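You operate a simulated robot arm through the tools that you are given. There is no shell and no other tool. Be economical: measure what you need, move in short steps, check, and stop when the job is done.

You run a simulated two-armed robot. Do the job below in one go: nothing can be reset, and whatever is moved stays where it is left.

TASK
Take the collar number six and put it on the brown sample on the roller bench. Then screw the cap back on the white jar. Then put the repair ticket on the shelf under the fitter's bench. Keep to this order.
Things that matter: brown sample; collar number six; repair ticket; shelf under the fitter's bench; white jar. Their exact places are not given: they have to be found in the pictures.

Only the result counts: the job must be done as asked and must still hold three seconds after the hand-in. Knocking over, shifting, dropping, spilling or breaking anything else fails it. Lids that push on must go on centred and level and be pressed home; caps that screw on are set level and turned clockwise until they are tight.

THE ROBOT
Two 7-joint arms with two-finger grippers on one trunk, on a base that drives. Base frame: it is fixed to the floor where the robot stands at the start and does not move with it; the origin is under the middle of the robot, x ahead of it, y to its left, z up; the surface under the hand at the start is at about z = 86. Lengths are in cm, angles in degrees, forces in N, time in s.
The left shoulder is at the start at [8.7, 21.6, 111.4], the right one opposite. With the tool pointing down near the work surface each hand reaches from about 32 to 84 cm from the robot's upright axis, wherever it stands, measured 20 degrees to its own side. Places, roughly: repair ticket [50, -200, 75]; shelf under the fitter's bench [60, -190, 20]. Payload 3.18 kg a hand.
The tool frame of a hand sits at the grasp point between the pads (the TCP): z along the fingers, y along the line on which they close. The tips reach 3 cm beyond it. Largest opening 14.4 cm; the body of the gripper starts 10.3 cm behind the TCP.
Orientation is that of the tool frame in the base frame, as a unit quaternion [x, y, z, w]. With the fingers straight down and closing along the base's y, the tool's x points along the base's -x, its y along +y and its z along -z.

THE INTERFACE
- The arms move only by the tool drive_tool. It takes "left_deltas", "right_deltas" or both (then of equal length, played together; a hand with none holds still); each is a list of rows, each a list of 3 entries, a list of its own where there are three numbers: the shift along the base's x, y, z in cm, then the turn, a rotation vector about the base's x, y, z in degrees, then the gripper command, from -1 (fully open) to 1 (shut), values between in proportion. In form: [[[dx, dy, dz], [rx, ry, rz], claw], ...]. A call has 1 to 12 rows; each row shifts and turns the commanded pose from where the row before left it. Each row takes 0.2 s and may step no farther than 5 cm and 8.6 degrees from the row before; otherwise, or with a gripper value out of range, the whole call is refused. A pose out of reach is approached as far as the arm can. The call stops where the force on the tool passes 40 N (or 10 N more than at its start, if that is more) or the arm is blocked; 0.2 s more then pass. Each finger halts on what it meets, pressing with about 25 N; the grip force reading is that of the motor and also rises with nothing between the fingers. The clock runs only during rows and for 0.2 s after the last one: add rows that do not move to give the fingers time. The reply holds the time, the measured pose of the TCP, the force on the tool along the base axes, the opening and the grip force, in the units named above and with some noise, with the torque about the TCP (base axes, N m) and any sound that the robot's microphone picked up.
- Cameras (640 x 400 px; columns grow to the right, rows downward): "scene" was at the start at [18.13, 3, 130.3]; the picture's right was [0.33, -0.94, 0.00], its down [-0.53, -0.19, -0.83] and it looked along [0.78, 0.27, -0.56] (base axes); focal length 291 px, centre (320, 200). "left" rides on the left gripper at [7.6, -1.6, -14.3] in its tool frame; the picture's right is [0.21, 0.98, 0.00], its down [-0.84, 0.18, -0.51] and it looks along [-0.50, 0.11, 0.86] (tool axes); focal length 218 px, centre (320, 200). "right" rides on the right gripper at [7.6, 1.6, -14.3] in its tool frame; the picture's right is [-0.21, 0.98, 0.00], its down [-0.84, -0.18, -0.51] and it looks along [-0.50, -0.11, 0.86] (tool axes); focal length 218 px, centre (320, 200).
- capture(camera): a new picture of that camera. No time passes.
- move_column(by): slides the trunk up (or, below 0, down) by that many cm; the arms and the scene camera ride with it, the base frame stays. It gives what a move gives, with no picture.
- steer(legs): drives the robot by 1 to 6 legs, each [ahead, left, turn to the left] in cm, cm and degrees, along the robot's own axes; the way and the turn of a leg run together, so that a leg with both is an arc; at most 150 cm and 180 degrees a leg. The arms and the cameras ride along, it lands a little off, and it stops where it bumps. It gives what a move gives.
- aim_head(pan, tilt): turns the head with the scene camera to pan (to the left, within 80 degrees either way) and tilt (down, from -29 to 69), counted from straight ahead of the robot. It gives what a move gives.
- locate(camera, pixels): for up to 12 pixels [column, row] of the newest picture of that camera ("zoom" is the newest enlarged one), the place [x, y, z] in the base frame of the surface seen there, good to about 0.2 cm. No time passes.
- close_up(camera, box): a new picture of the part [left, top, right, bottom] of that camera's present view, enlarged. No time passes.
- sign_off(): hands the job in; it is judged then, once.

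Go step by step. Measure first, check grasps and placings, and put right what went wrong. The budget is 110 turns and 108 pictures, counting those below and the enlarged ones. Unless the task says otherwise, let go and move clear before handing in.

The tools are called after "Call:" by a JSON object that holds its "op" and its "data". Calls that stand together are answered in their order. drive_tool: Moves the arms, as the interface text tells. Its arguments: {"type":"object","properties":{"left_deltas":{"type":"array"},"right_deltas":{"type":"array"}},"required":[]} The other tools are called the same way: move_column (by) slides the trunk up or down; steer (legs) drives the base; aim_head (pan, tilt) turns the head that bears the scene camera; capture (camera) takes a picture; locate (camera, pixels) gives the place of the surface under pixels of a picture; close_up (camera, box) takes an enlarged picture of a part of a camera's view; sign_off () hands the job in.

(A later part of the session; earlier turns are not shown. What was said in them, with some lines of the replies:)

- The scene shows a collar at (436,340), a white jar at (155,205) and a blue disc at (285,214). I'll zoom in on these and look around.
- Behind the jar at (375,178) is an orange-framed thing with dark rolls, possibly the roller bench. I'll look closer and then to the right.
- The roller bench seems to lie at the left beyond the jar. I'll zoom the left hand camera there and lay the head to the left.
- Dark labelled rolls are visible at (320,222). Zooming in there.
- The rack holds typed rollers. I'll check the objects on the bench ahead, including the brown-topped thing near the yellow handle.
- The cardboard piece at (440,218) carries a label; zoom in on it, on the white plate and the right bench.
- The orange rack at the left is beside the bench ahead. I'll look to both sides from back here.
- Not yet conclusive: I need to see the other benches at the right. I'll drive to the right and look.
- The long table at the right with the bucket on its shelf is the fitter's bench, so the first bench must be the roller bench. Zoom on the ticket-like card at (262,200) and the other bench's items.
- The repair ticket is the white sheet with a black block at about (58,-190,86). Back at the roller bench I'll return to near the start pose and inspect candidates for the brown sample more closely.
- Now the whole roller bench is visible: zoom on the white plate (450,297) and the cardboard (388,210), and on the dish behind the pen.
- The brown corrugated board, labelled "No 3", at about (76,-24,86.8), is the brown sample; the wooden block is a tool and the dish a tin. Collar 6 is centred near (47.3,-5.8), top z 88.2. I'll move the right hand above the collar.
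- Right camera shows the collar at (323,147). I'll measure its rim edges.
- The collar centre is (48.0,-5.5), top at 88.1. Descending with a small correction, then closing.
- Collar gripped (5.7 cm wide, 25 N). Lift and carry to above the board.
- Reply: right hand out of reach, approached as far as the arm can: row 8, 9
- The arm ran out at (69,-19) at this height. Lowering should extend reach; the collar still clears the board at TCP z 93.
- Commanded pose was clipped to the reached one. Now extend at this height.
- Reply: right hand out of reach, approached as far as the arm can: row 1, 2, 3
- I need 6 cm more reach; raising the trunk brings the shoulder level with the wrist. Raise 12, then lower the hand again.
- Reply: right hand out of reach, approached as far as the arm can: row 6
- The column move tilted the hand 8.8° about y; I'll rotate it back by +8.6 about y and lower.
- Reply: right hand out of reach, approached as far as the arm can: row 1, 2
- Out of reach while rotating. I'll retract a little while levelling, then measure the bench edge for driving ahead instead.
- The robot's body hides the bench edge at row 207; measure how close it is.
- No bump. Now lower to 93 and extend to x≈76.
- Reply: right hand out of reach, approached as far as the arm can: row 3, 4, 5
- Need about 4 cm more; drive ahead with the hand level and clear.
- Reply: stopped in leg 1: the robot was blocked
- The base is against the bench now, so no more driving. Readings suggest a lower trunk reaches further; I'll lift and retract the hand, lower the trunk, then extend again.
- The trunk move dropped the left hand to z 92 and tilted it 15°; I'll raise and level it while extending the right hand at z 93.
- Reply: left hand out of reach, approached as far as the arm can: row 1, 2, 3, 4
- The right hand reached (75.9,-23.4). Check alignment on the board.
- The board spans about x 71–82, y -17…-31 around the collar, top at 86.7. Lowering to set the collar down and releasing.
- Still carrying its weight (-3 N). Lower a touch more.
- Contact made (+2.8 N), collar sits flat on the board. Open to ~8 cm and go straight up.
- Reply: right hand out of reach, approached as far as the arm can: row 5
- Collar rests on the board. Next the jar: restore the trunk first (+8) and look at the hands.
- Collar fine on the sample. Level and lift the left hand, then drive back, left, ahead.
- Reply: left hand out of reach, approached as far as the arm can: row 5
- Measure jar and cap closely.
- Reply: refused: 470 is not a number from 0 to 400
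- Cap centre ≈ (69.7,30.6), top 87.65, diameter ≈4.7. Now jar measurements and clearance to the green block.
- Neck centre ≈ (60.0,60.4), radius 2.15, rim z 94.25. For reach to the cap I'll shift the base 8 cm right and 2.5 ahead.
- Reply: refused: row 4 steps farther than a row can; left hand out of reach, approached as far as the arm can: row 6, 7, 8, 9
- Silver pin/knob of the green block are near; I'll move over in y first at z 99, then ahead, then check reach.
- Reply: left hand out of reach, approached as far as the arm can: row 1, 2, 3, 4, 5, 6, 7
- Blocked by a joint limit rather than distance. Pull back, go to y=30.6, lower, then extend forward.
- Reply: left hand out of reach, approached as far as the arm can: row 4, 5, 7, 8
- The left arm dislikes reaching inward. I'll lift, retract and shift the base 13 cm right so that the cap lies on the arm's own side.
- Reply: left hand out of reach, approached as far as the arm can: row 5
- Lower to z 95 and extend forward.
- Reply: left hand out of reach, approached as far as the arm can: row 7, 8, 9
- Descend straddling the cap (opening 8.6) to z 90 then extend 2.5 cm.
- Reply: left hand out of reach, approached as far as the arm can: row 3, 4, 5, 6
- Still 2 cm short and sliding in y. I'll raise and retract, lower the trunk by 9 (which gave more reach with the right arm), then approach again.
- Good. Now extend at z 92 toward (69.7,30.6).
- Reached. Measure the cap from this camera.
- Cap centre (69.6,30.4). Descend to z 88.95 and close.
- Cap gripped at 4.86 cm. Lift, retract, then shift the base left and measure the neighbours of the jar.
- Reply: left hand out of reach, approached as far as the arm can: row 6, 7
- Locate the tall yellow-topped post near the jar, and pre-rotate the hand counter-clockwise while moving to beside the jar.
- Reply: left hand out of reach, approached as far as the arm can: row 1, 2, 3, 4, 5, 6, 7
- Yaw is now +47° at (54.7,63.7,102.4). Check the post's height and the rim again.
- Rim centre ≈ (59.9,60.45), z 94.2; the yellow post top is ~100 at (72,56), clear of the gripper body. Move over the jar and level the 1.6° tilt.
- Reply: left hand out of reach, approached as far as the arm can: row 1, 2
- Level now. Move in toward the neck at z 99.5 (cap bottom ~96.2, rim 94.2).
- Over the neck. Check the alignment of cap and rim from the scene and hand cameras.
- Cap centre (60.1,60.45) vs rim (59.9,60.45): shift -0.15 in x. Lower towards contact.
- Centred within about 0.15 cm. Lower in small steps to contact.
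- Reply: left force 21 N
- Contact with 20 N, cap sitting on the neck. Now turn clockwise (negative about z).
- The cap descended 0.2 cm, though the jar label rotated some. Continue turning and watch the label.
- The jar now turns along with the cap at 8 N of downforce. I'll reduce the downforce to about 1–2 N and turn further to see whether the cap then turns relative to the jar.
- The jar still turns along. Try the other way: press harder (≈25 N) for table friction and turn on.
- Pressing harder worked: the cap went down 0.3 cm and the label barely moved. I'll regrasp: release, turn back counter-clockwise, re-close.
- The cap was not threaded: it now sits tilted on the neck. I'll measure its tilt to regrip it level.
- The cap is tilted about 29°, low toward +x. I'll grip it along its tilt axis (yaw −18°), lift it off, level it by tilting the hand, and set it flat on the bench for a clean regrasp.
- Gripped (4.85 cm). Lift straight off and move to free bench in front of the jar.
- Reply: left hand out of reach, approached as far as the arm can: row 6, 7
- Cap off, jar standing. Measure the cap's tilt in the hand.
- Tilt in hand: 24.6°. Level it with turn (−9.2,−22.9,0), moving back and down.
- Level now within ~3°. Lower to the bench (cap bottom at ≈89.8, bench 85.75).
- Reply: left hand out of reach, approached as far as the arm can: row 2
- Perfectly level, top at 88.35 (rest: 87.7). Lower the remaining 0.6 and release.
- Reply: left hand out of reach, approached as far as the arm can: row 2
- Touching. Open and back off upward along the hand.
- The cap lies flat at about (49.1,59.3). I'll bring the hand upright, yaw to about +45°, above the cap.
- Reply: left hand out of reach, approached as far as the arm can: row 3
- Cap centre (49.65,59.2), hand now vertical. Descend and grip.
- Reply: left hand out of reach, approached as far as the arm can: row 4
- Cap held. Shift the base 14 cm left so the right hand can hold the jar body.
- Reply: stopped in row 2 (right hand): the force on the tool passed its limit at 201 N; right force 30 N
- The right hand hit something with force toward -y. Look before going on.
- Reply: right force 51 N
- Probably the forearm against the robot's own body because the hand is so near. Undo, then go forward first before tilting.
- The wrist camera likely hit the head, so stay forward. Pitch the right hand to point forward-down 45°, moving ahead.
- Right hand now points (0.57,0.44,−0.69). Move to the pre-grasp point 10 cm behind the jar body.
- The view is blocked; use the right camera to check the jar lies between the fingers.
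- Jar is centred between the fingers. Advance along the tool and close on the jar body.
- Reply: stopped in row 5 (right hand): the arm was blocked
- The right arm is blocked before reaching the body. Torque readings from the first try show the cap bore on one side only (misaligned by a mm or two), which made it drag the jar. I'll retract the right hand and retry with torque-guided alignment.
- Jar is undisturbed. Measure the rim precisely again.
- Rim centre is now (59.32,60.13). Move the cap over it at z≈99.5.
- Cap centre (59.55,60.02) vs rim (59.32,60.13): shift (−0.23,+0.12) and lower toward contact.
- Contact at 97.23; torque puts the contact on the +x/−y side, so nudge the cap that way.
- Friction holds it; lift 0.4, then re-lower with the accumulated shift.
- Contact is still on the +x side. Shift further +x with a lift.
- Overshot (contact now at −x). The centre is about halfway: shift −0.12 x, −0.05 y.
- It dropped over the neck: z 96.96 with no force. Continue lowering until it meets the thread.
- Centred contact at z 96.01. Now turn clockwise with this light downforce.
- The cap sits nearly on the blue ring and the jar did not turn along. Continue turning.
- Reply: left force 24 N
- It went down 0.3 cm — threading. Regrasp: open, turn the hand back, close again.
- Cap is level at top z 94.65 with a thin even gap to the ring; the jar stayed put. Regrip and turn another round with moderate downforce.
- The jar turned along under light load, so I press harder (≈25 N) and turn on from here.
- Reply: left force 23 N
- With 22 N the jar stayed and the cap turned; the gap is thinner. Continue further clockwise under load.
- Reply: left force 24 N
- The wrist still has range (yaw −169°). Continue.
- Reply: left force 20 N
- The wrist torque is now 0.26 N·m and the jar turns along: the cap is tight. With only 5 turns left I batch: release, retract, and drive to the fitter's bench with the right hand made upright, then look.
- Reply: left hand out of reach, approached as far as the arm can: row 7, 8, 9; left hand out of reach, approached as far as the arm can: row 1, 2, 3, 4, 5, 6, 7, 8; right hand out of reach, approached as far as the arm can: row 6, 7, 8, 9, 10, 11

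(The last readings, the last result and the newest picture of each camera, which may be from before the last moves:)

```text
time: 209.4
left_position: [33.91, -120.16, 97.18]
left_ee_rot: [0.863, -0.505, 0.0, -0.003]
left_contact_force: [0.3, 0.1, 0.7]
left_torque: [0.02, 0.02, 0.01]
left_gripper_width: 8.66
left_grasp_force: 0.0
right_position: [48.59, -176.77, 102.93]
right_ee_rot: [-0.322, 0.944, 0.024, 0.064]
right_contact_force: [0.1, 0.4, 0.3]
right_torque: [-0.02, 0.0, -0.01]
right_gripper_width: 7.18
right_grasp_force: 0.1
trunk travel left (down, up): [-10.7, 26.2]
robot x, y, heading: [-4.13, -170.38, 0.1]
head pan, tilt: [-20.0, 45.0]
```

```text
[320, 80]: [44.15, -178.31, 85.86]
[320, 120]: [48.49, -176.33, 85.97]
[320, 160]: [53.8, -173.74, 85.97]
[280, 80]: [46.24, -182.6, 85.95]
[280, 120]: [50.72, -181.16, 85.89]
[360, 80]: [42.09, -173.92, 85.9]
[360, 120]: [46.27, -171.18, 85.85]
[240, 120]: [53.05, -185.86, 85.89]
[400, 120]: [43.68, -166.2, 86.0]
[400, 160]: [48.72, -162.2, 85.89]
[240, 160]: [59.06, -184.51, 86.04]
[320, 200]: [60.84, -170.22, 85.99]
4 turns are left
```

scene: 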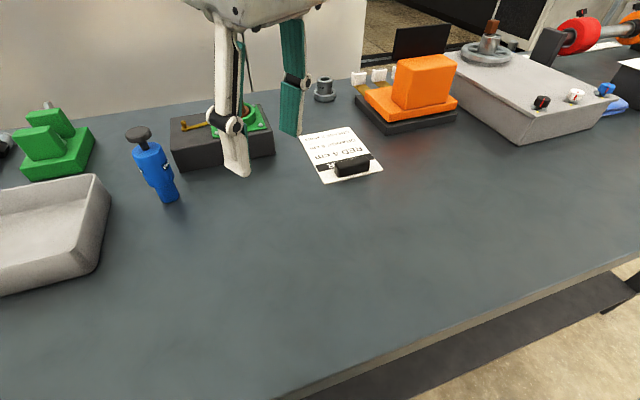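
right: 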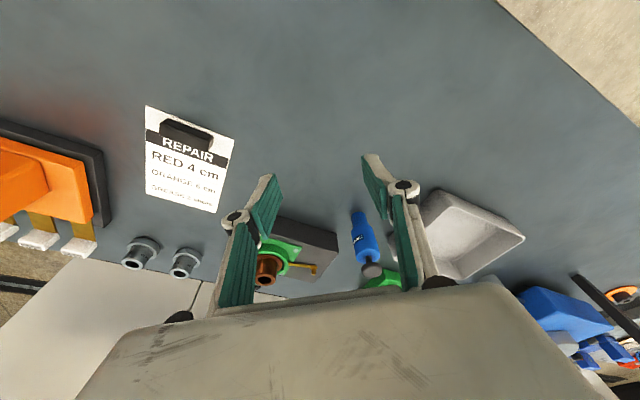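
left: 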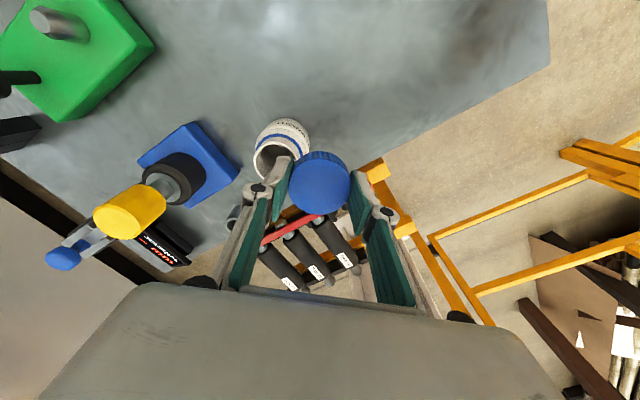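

The ticket's black handle is at about (57.5,−191.1), top z 88.5, long side along y. The jar cap is on level. Bring the right hand upright at yaw 85° over it, grip and lift.

Call:
{"op": "drive_tool", "data": {"right_deltas": [[[0, -1, -3], [-2.5, 3, 0], 0], [[0, -1, -3], [-2.46, 3, 0], 0], [[1.45, -2.05, 0], [0, 0, 7.9], 0], [[1.45, -2.05, 0], [0, 0, 7.9], 0], [[1.45, -2.05, 0], [0, 0, 7.9], 0], [[1.45, -2.05, 0], [0, 0, 7.9], 0], [[1.45, -2.05, 0], [0, 0, 7.9], 0], [[1.45, -2.05, 0], [0, 0, 7.9], 0], [[0.2, 0, -2.5], [0, 0, 0], 0], [[0, 0, -2.5], [0, 0, 0], 0], [[0, 0, -2.4], [0, 0, 0], 0], [[0, 0, 0], [0, 0, 0], 0]]}}

Call:
{"op": "drive_tool", "data": {"right_deltas": [[[0, 0, 0], [0, 0, 0], 0.2], [[0, 0, 0], [0, 0, 0], 0.4], [[0, 0, 0], [0, 0, 0], 0.6], [[0, 0, 0], [0, 0, 0], 0.8], [[0, 0, 0], [0, 0, 0], 1], [[0, 0, 0], [0, 0, 0], 1], [[0, 0, 2], [0, 0, 0], 1], [[0, 0, 3], [0, 0, 0], 1], [[-1, 0, 3], [0, 0, 0], 1], [[-2, 0, 0], [0, 0, 0], 1]]}}

Call:
{"op": "capture", "data": {"camera": "scene"}}

Call:
{"op": "capture", "data": {"camera": "right"}}

```text
time: 212.0
left_position: [33.78, -120.14, 97.13]
left_ee_rot: [0.863, -0.505, 0.001, -0.004]
left_contact_force: [0.2, -0.3, 0.5]
left_torque: [0.02, -0.03, -0.04]
left_gripper_width: 8.64
left_grasp_force: 0.1
right_position: [48.78, -177.66, 93.59]
right_ee_rot: [-0.32, 0.946, 0.018, 0.044]
right_contact_force: [-0.6, -0.2, 0.8]
right_torque: [0.04, 0.01, 0.02]
right_gripper_width: 7.22
right_grasp_force: 0.0
right hand out of reach, approached as far as the arm can: row 1, 2, 3, 4, 5, 6, 7, 8
trunk travel left (down, up): [-10.7, 26.2]
robot x, y, heading: [-4.21, -170.74, -0.1]
head pan, tilt: [-20.0, 45.0]
```

```text
time: 214.2
left_position: [33.89, -120.03, 97.2]
left_ee_rot: [0.863, -0.505, 0.0, -0.003]
left_contact_force: [-0.3, -0.9, 0.0]
left_torque: [0.04, 0.01, -0.01]
left_gripper_width: 8.67
left_grasp_force: 0.1
right_position: [46.06, -177.61, 101.59]
right_ee_rot: [-0.321, 0.946, 0.017, 0.044]
right_contact_force: [0.2, -0.6, 0.0]
right_torque: [0.02, 0.04, 0.0]
right_gripper_width: 0.02
right_grasp_force: 24.6
trunk travel left (down, up): [-10.7, 26.2]
robot x, y, heading: [-4.19, -170.31, 0.2]
head pan, tilt: [-20.0, 45.0]
```

```text
8 pictures are left
```

scene: 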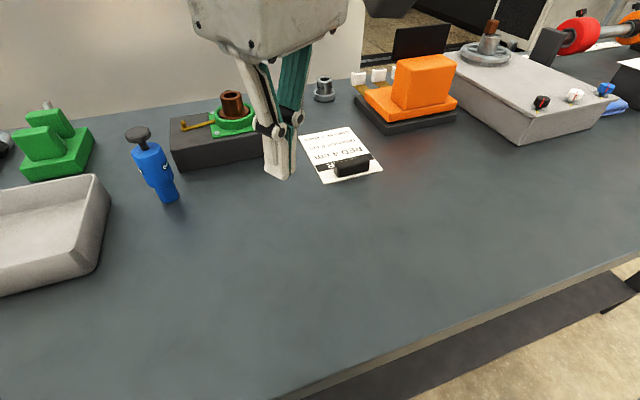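

```text
7 pictures are left
3 turns are left
```

right: 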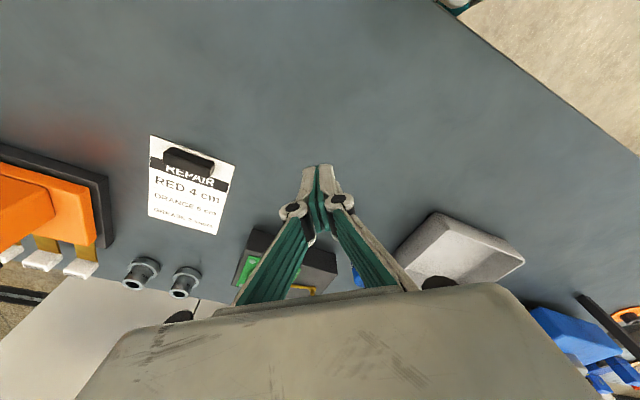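

Yaw +85° is beyond the right wrist's limit and the hand closed on nothing; the ticket is untouched. I'll turn the other way (to −95°), approach and grip, then carry it back, lower, and check.

Call:
{"op": "drive_tool", "data": {"left_deltas": [[[-3, 0, 0], [0, 0, 0], 0.5], [[-3, 0, 0], [0, 0, 0], 0.5], [[-3, 0, 0], [0, 0, 0], 0.5], [[-3, 0, 0], [0, 0, 0], 0.5], [[-3, 0, 0], [0, 0, 0], 0.5], [[-3, 0, 0], [0, 0, 0], 0.5], [[-3, 0, 0], [0, 0, 0], 0.5], [[0, 0, 0], [0, 0, 0], 0.5], [[0, 0, 0], [0, 0, 0], 0.5], [[0, 0, 0], [0, 0, 0], 0.5], [[0, 0, 0], [0, 0, 0], 0.5], [[0, 0, 0], [0, 0, 0], 0.5]], "right_deltas": [[[0, 0, 0], [0, 0, -8], 0], [[0, 0, 0], [0, 0, -8], 0], [[0, 0, 0], [0, 0, -8], 0], [[0, 0, 0], [0, 0, -8], 0], [[0, 0, 0], [0, 0, -8], 0], [[0, 0, 0], [0, 0, -8], 0], [[0, 0, 0], [0, 0, -8], 0], [[0, 0, 0], [0, 0, -8], 0], [[0, 0, 0], [0, 0, -8], 0], [[0, 0, 0], [0, 0, -8], 0], [[0, 0, 0], [0, 0, -8], 0], [[0, 0, 0], [0, 0, -8], 0]]}}

Call:
{"op": "drive_tool", "data": {"right_deltas": [[[0, 0, 0], [0, 0, -8], 0], [[0, 0, 0], [0, 0, -8], 0], [[0, 0, 0], [0, 0, -8], 0], [[0, 0, 0], [0, 0, -8], 0], [[0, 0, 0], [0, 0, -5], 0], [[0, 0, 0], [5.4, -0.3, 0], 0], [[2.86, -3.37, -1], [0, 0, 0], 0], [[2.86, -3.37, -1], [0, 0, 0], 0], [[2.86, -3.37, -1], [0, 0, 0], 0], [[2.86, -3.37, -1], [0, 0, 0], 0], [[0, 0, 0], [0, 0, 0], 0], [[0, 0, 0], [0, 0, 0], 0]]}}

Call:
{"op": "capture", "data": {"camera": "right"}}

Call:
{"op": "drive_tool", "data": {"right_deltas": [[[0, 0, -2.5], [0, 0, 0], 0], [[0, 0, -2.5], [0, 0, 0], 0], [[0, 0, -2], [0, 0, 0], 0], [[0, 0, -1.2], [0, 0, 0], 0], [[0, 0, 0], [0, 0, 0], 0], [[0, 0, 0], [0, 0, 0], 0.2], [[0, 0, 0], [0, 0, 0], 0.4], [[0, 0, 0], [0, 0, 0], 0.6], [[0, 0, 0], [0, 0, 0], 0.8], [[0, 0, 0], [0, 0, 0], 1], [[0, 0, 0], [0, 0, 0], 1], [[0, 0, 0], [0, 0, 0], 1]]}}

Call:
{"op": "drive_tool", "data": {"right_deltas": [[[0, 0, 2], [0, 0, 0], 1], [[0, 0, 3], [0, 0, 0], 1], [[0, 0, 3], [0, 0, 0], 1], [[-2, 0, 1], [0, 0, 0], 1], [[0, 0, 0], [0, 0, 0], 1]]}}

Call:
{"op": "steer", "data": {"legs": [[-60, 0, 0]]}}

Call:
{"op": "move_column", "data": {"by": -10.5}}

Call:
{"op": "drive_tool", "data": {"right_deltas": [[[-1, 0, -4.8], [0, 0, 0], 1], [[-1, 0, -4.8], [0, 0, 0], 1], [[-1, 0, -4.8], [0, 0, 0], 1], [[-1, 0, -4.8], [0, 0, 0], 1], [[-1, 0, -4.8], [0, 0, 0], 1], [[-1, 0, -4.8], [0, 0, 0], 1], [[-1, 0, -4.8], [0, 0, 0], 1], [[-1, 0, -4.8], [0, 0, 0], 1], [[-1, 0, -4.8], [0, 0, 0], 1], [[-1, 0, -4.8], [0, 0, 0], 1], [[-1, 0, -4.8], [0, 0, 0], 1], [[0, 0, 0], [0, 0, 0], 1]]}}

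Call:
{"op": "steer", "data": {"legs": [[0, 28, 0]]}}

Call:
{"op": "aim_head", "data": {"pan": -20, "tilt": 45}}

Call:
{"op": "capture", "data": {"camera": "scene"}}

Call:
{"op": "capture", "data": {"camera": "right"}}

```text
time: 216.8
left_position: [20.7, -118.93, 89.23]
left_ee_rot: [0.864, -0.504, 0.0, -0.003]
left_contact_force: [-0.1, 0.8, 0.5]
left_torque: [0.02, -0.01, 0.04]
left_gripper_width: 3.61
left_grasp_force: 0.0
left hand out of reach, approached as far as the arm can: row 1, 2, 3, 4, 5, 6, 7
right_position: [46.02, -177.62, 101.73]
right_ee_rot: [0.489, 0.871, -0.021, 0.042]
right_contact_force: [-0.1, -0.1, -0.2]
right_torque: [0.05, 0.0, 0.01]
right_gripper_width: 7.21
right_grasp_force: 0.1
trunk travel left (down, up): [-10.7, 26.2]
robot x, y, heading: [-4.17, -170.84, 0.3]
head pan, tilt: [-20.0, 45.0]
```

```text
time: 219.4
left_position: [20.63, -119.02, 89.34]
left_ee_rot: [0.863, -0.505, 0.0, -0.004]
left_contact_force: [0.3, -0.2, -0.3]
left_torque: [0.01, -0.01, 0.01]
left_gripper_width: 3.61
left_grasp_force: 0.2
right_position: [57.56, -190.86, 97.8]
right_ee_rot: [0.741, 0.672, 0.0, 0.0]
right_contact_force: [-0.3, 0.4, 0.2]
right_torque: [0.02, -0.01, -0.01]
right_gripper_width: 7.19
right_grasp_force: 0.0
trunk travel left (down, up): [-10.7, 26.2]
robot x, y, heading: [-4.2, -170.51, 0.2]
head pan, tilt: [-20.0, 45.0]
```

```text
6 pictures are left
```

right: 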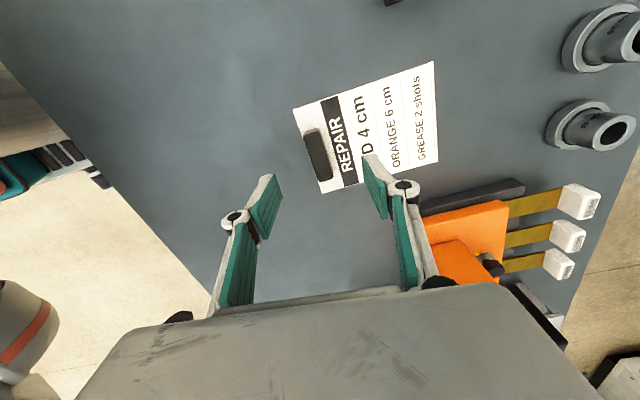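

```text
time: 222.0
left_position: [20.64, -119.03, 89.3]
left_ee_rot: [0.863, -0.505, 0.0, -0.004]
left_contact_force: [0.9, -0.1, 0.2]
left_torque: [0.0, -0.01, 0.0]
left_gripper_width: 3.59
left_grasp_force: 0.0
right_position: [57.52, -190.92, 89.4]
right_ee_rot: [0.74, 0.672, -0.001, 0.0]
right_contact_force: [0.1, 0.5, 1.3]
right_torque: [0.03, 0.06, -0.01]
right_gripper_width: 1.9
right_grasp_force: 25.1
trunk travel left (down, up): [-10.7, 26.2]
robot x, y, heading: [-4.33, -170.39, 0.2]
head pan, tilt: [-20.0, 45.0]
```

```text
time: 223.2
left_position: [20.59, -118.91, 89.36]
left_ee_rot: [0.864, -0.504, 0.0, -0.004]
left_contact_force: [-0.7, 0.5, -1.0]
left_torque: [0.02, 0.02, -0.01]
left_gripper_width: 3.62
left_grasp_force: 0.2
right_position: [55.46, -190.82, 98.46]
right_ee_rot: [0.741, 0.672, 0.0, 0.0]
right_contact_force: [0.4, -0.6, -0.5]
right_torque: [-0.03, -0.02, -0.02]
right_gripper_width: 1.9
right_grasp_force: 25.3
trunk travel left (down, up): [-10.7, 26.2]
robot x, y, heading: [-4.29, -170.52, 0.5]
head pan, tilt: [-20.0, 45.0]
```

```text
time: 226.7
left_position: [-40.85, -119.4, 89.32]
left_ee_rot: [0.865, -0.502, 0.0, -0.004]
left_contact_force: [0.0, 0.7, 0.0]
left_torque: [0.01, 0.0, 0.01]
left_gripper_width: 3.62
left_grasp_force: 0.0
right_position: [-5.65, -191.1, 98.55]
right_ee_rot: [0.739, 0.674, -0.001, 0.0]
right_contact_force: [-1.1, 0.4, -0.6]
right_torque: [0.04, 0.0, 0.0]
right_gripper_width: 1.91
right_grasp_force: 25.0
trunk travel left (down, up): [-10.7, 26.2]
robot x, y, heading: [-65.44, -171.23, 0.6]
head pan, tilt: [-20.0, 45.0]
```

```text
time: 228.0
left_position: [-40.44, -119.27, 75.2]
left_ee_rot: [0.85, -0.492, -0.163, 0.093]
left_contact_force: [-0.7, -0.9, 0.0]
left_torque: [0.01, -0.04, 0.0]
left_gripper_width: 3.62
left_grasp_force: 0.0
right_position: [-5.62, -191.14, 88.15]
right_ee_rot: [0.739, 0.673, 0.001, 0.001]
right_contact_force: [-0.6, 0.3, -0.4]
right_torque: [-0.01, 0.03, 0.02]
right_gripper_width: 1.9
right_grasp_force: 25.1
trunk travel left (down, up): [-0.2, 36.7]
robot x, y, heading: [-65.11, -171.09, 0.6]
head pan, tilt: [-20.0, 45.0]
```

```text
time: 230.6
left_position: [-40.36, -119.35, 75.23]
left_ee_rot: [0.85, -0.492, -0.164, 0.093]
left_contact_force: [0.5, 0.1, 0.3]
left_torque: [0.02, 0.01, 0.03]
left_gripper_width: 3.57
left_grasp_force: 0.0
right_position: [-16.16, -191.06, 35.17]
right_ee_rot: [0.739, 0.674, 0.0, 0.001]
right_contact_force: [-1.1, -0.4, -0.8]
right_torque: [0.0, 0.05, 0.0]
right_gripper_width: 1.87
right_grasp_force: 24.7
trunk travel left (down, up): [-0.2, 36.7]
robot x, y, heading: [-65.39, -170.93, 0.4]
head pan, tilt: [-20.0, 45.0]
```

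```text
time: 233.7
left_position: [-40.95, -90.62, 75.25]
left_ee_rot: [0.85, -0.492, -0.163, 0.094]
left_contact_force: [-0.6, 1.0, 0.9]
left_torque: [0.0, -0.01, -0.03]
left_gripper_width: 3.61
left_grasp_force: 0.0
right_position: [-16.38, -162.23, 35.06]
right_ee_rot: [0.738, 0.675, 0.0, 0.0]
right_contact_force: [0.2, -0.8, -0.2]
right_torque: [-0.03, 0.0, -0.03]
right_gripper_width: 1.91
right_grasp_force: 24.8
trunk travel left (down, up): [-0.2, 36.7]
robot x, y, heading: [-65.91, -142.49, 0.6]
head pan, tilt: [-20.0, 45.0]
```

```text
time: 234.3
left_position: [-40.84, -90.63, 75.14]
left_ee_rot: [0.85, -0.492, -0.163, 0.093]
left_contact_force: [-0.2, -0.2, -0.2]
left_torque: [0.0, -0.01, 0.01]
left_gripper_width: 3.62
left_grasp_force: 0.0
right_position: [-16.37, -162.33, 35.2]
right_ee_rot: [0.738, 0.675, 0.0, 0.001]
right_contact_force: [0.4, 0.1, -0.3]
right_torque: [0.0, 0.03, -0.03]
right_gripper_width: 1.92
right_grasp_force: 24.5
trunk travel left (down, up): [-0.2, 36.7]
robot x, y, heading: [-65.5, -142.43, 0.8]
head pan, tilt: [-20.0, 45.0]
```

```text
5 pictures are left
```

scene: 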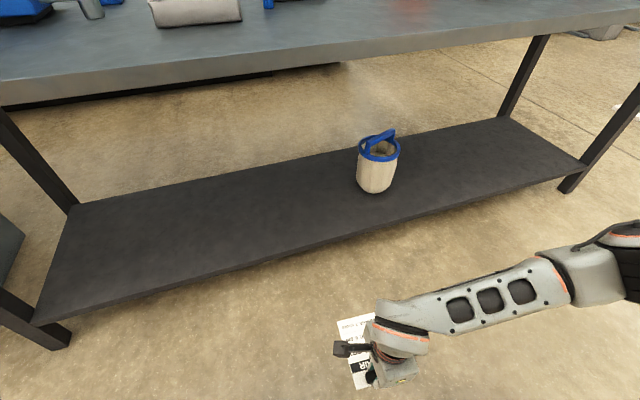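

```text
4 pictures are left
2 turns are left
```

right: 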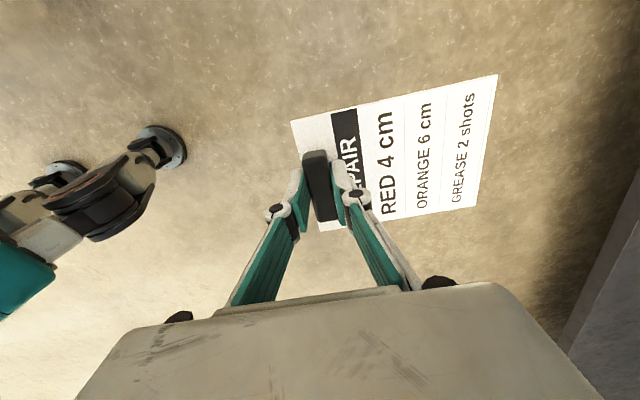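

The ticket is held level (1.9 cm grip). I drive in under the bench over the shelf (clear of the bucket) and lower to just touching, then check before releasing.

Call:
{"op": "steer", "data": {"legs": [[44.5, 0, 0]]}}

Call:
{"op": "drive_tool", "data": {"right_deltas": [[[0, 0, -3], [0, 0, 0], 1], [[0, 0, -3], [0, 0, 0], 1], [[0, 0, -3], [0, 0, 0], 1], [[0, 0, -2.5], [0, 0, 0], 1], [[0, 0, -0.6], [0, 0, 0], 1], [[0, 0, -0.3], [0, 0, 0], 1], [[0, 0, 0], [0, 0, 0], 1]]}}

Call:
{"op": "capture", "data": {"camera": "scene"}}

Call:
{"op": "capture", "data": {"camera": "right"}}

Call:
{"op": "locate", "data": {"camera": "right", "pixels": [[320, 60], [320, 100], [300, 120], [400, 150], [450, 120], [480, 180], [250, 150], [200, 150], [150, 150], [420, 60], [560, 150], [320, 220]]}}

```text
time: 237.0
left_position: [2.87, -90.3, 75.24]
left_ee_rot: [0.849, -0.494, -0.163, 0.093]
left_contact_force: [0.2, -0.4, 0.3]
left_torque: [0.02, 0.01, 0.01]
left_gripper_width: 3.6
left_grasp_force: 0.0
right_position: [26.94, -162.13, 35.08]
right_ee_rot: [0.74, 0.673, 0.0, 0.0]
right_contact_force: [-0.7, 0.2, -1.7]
right_torque: [-0.01, 0.03, -0.02]
right_gripper_width: 1.91
right_grasp_force: 25.5
trunk travel left (down, up): [-0.2, 36.7]
robot x, y, heading: [-22.35, -141.78, 0.5]
head pan, tilt: [-20.0, 45.0]
```

```text
time: 238.6
left_position: [2.8, -90.33, 75.11]
left_ee_rot: [0.849, -0.494, -0.163, 0.093]
left_contact_force: [0.8, 0.6, 0.2]
left_torque: [0.01, 0.0, -0.03]
left_gripper_width: 3.59
left_grasp_force: 0.1
right_position: [26.85, -162.07, 22.76]
right_ee_rot: [0.74, 0.672, 0.0, 0.001]
right_contact_force: [0.7, -0.4, -1.8]
right_torque: [0.05, 0.0, 0.0]
right_gripper_width: 1.93
right_grasp_force: 25.3
trunk travel left (down, up): [-0.2, 36.7]
robot x, y, heading: [-22.09, -142.07, 0.7]
head pan, tilt: [-20.0, 45.0]
```

```text
3 pictures are left
```

scene: 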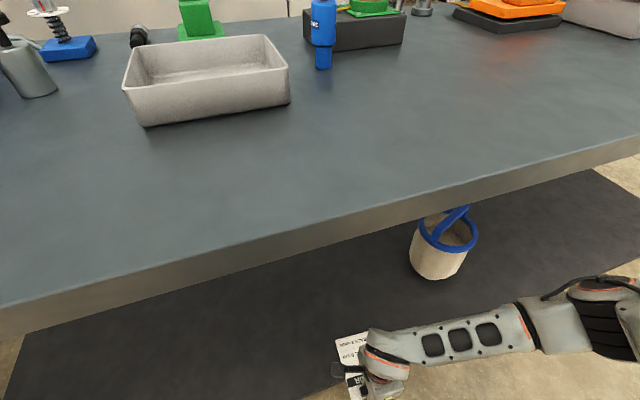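

```text
2 pictures are left
```

right: 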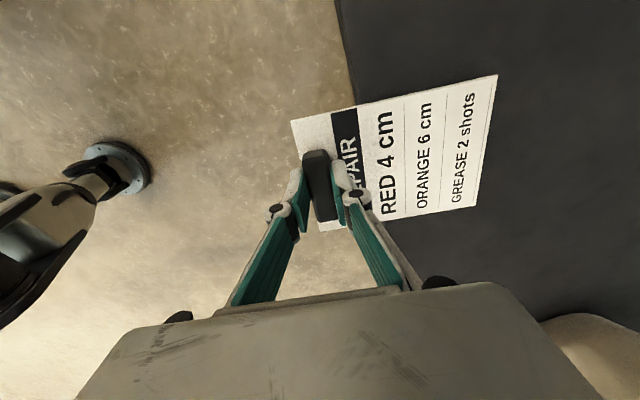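

```text
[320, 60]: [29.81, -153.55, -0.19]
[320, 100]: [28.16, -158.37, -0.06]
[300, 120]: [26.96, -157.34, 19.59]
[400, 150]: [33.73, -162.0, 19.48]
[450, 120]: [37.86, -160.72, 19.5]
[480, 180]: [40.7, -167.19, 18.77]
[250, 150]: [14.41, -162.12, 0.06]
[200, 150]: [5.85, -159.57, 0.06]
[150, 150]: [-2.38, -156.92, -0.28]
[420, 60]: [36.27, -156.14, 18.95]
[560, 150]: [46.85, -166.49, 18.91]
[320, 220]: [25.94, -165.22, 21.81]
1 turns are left
```

The shelf's front edge is at x≈31 while the ticket spans x≈26–40 at z 19.5, so it must go about 11 cm further in. In this last turn: lift, drive in, lower, release, back out, and hand in.

Call:
{"op": "drive_tool", "data": {"right_deltas": [[[0, 0, 1.5], [0, 0, 0], 1], [[0, 0, 1.5], [0, 0, 0], 1], [[0, 0, 0], [0, 0, 0], 1]]}}

Call:
{"op": "steer", "data": {"legs": [[11.5, 0, 0]]}}

Call:
{"op": "drive_tool", "data": {"right_deltas": [[[0, 0, -1.5], [0, 0, 0], 1], [[0, 0, -1.3], [0, 0, 0], 1], [[0, 0, -0.3], [0, 0, 0], 1], [[0, 0, -0.2], [0, 0, 0], 1], [[0, 0, 0], [0, 0, 0], 1], [[0, 0, 0], [0, 0, 0], 0.7], [[0, 0, 0], [0, 0, 0], 0.5], [[0, 0, 0], [0, 0, 0], 0.4], [[0, 0, 0], [0, 0, 0], 0.4]]}}

Call:
{"op": "drive_tool", "data": {"right_deltas": [[[0, 0, 1], [0, 0, 0], 0.4], [[0, 0, 2], [0, 0, 0], 0.4], [[0, 0, 3], [0, 0, 0], 0.4], [[0, 0, 3], [0, 0, 0], 0.4], [[0, 0, 3], [0, 0, 0], 0.4], [[0, 0, 0], [0, 0, 0], 0.4]]}}

Call:
{"op": "steer", "data": {"legs": [[-50, 0, 0]]}}

Call:
{"op": "sign_off", "data": {}}

```text
time: 239.4
left_position: [2.8, -90.28, 75.21]
left_ee_rot: [0.849, -0.494, -0.163, 0.094]
left_contact_force: [0.6, 0.4, 0.1]
left_torque: [0.0, 0.0, 0.02]
left_gripper_width: 3.62
left_grasp_force: 0.1
right_position: [26.89, -162.01, 25.81]
right_ee_rot: [0.74, 0.673, -0.001, 0.0]
right_contact_force: [0.4, 0.5, -0.1]
right_torque: [-0.02, 0.03, 0.01]
right_gripper_width: 1.9
right_grasp_force: 24.9
trunk travel left (down, up): [-0.2, 36.7]
robot x, y, heading: [-22.3, -141.9, 0.2]
head pan, tilt: [-20.0, 45.0]
```

```text
time: 240.6
left_position: [14.31, -90.32, 75.24]
left_ee_rot: [0.848, -0.495, -0.163, 0.093]
left_contact_force: [-0.3, -0.5, -0.1]
left_torque: [0.01, 0.01, 0.02]
left_gripper_width: 3.63
left_grasp_force: 0.1
right_position: [38.2, -161.99, 25.71]
right_ee_rot: [0.74, 0.672, -0.001, -0.001]
right_contact_force: [-0.1, 0.0, 0.0]
right_torque: [0.01, 0.0, -0.04]
right_gripper_width: 1.92
right_grasp_force: 24.5
trunk travel left (down, up): [-0.2, 36.7]
robot x, y, heading: [-11.04, -141.87, 0.3]
head pan, tilt: [-20.0, 45.0]
```

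```text
time: 242.6
left_position: [14.27, -90.21, 75.27]
left_ee_rot: [0.849, -0.494, -0.163, 0.093]
left_contact_force: [-0.7, -1.2, 0.0]
left_torque: [0.04, -0.01, -0.01]
left_gripper_width: 3.58
left_grasp_force: 0.1
right_position: [38.28, -161.81, 22.42]
right_ee_rot: [0.74, 0.672, 0.0, 0.0]
right_contact_force: [-0.8, -0.4, 0.8]
right_torque: [-0.01, 0.01, 0.05]
right_gripper_width: 4.31
right_grasp_force: 0.0
trunk travel left (down, up): [-0.2, 36.7]
robot x, y, heading: [-10.56, -141.98, 0.2]
head pan, tilt: [-20.0, 45.0]
```

```text
time: 244.0
left_position: [14.28, -90.27, 75.27]
left_ee_rot: [0.848, -0.495, -0.164, 0.093]
left_contact_force: [-0.9, 0.2, -0.1]
left_torque: [0.0, -0.01, 0.03]
left_gripper_width: 3.61
left_grasp_force: 0.1
right_position: [38.0, -162.02, 34.6]
right_ee_rot: [0.74, 0.673, 0.0, -0.001]
right_contact_force: [0.1, 0.5, 0.2]
right_torque: [0.0, 0.0, -0.02]
right_gripper_width: 4.32
right_grasp_force: 0.0
trunk travel left (down, up): [-0.2, 36.7]
robot x, y, heading: [-10.84, -142.03, 0.4]
head pan, tilt: [-20.0, 45.0]
```

```text
time: 246.9
left_position: [-35.35, -90.62, 75.24]
left_ee_rot: [0.848, -0.496, -0.163, 0.093]
left_contact_force: [-0.2, -0.3, -0.6]
left_torque: [0.0, 0.0, 0.02]
left_gripper_width: 3.6
left_grasp_force: 0.1
right_position: [-11.57, -162.38, 34.6]
right_ee_rot: [0.742, 0.671, 0.001, 0.0]
right_contact_force: [-0.1, 0.4, 0.4]
right_torque: [-0.02, 0.0, 0.0]
right_gripper_width: 4.35
right_grasp_force: 0.0
trunk travel left (down, up): [-0.2, 36.7]
robot x, y, heading: [-60.84, -142.01, 0.4]
head pan, tilt: [-20.0, 45.0]
```

```text
The job is handed in.
```

I handed the job in with all three steps done in order, but two points rest on my judgement and the ticket's final position was not photographed.

- **Collar 6:** it sits flat on the brown corrugated board labelled "No 3". Nothing in the pictures named the sample, so both the board and the bench (the first one, beside the roller rack) are my reading of the task.
- **White jar:** the cap is level. I turned it clockwise until the torque rose to 0.26 N·m and the jar turned with it, which I took as tight. The jar rotated, and before that was nudged a few millimetres. The first attempt tilted the cap, so I took it off and screwed it on again.
- **Repair ticket:** I released it on the shelf at about x 36–50 cm, in from the front edge at about x 31 cm. I had no turn left to take a picture afterwards, so this comes from the hand's position readings.
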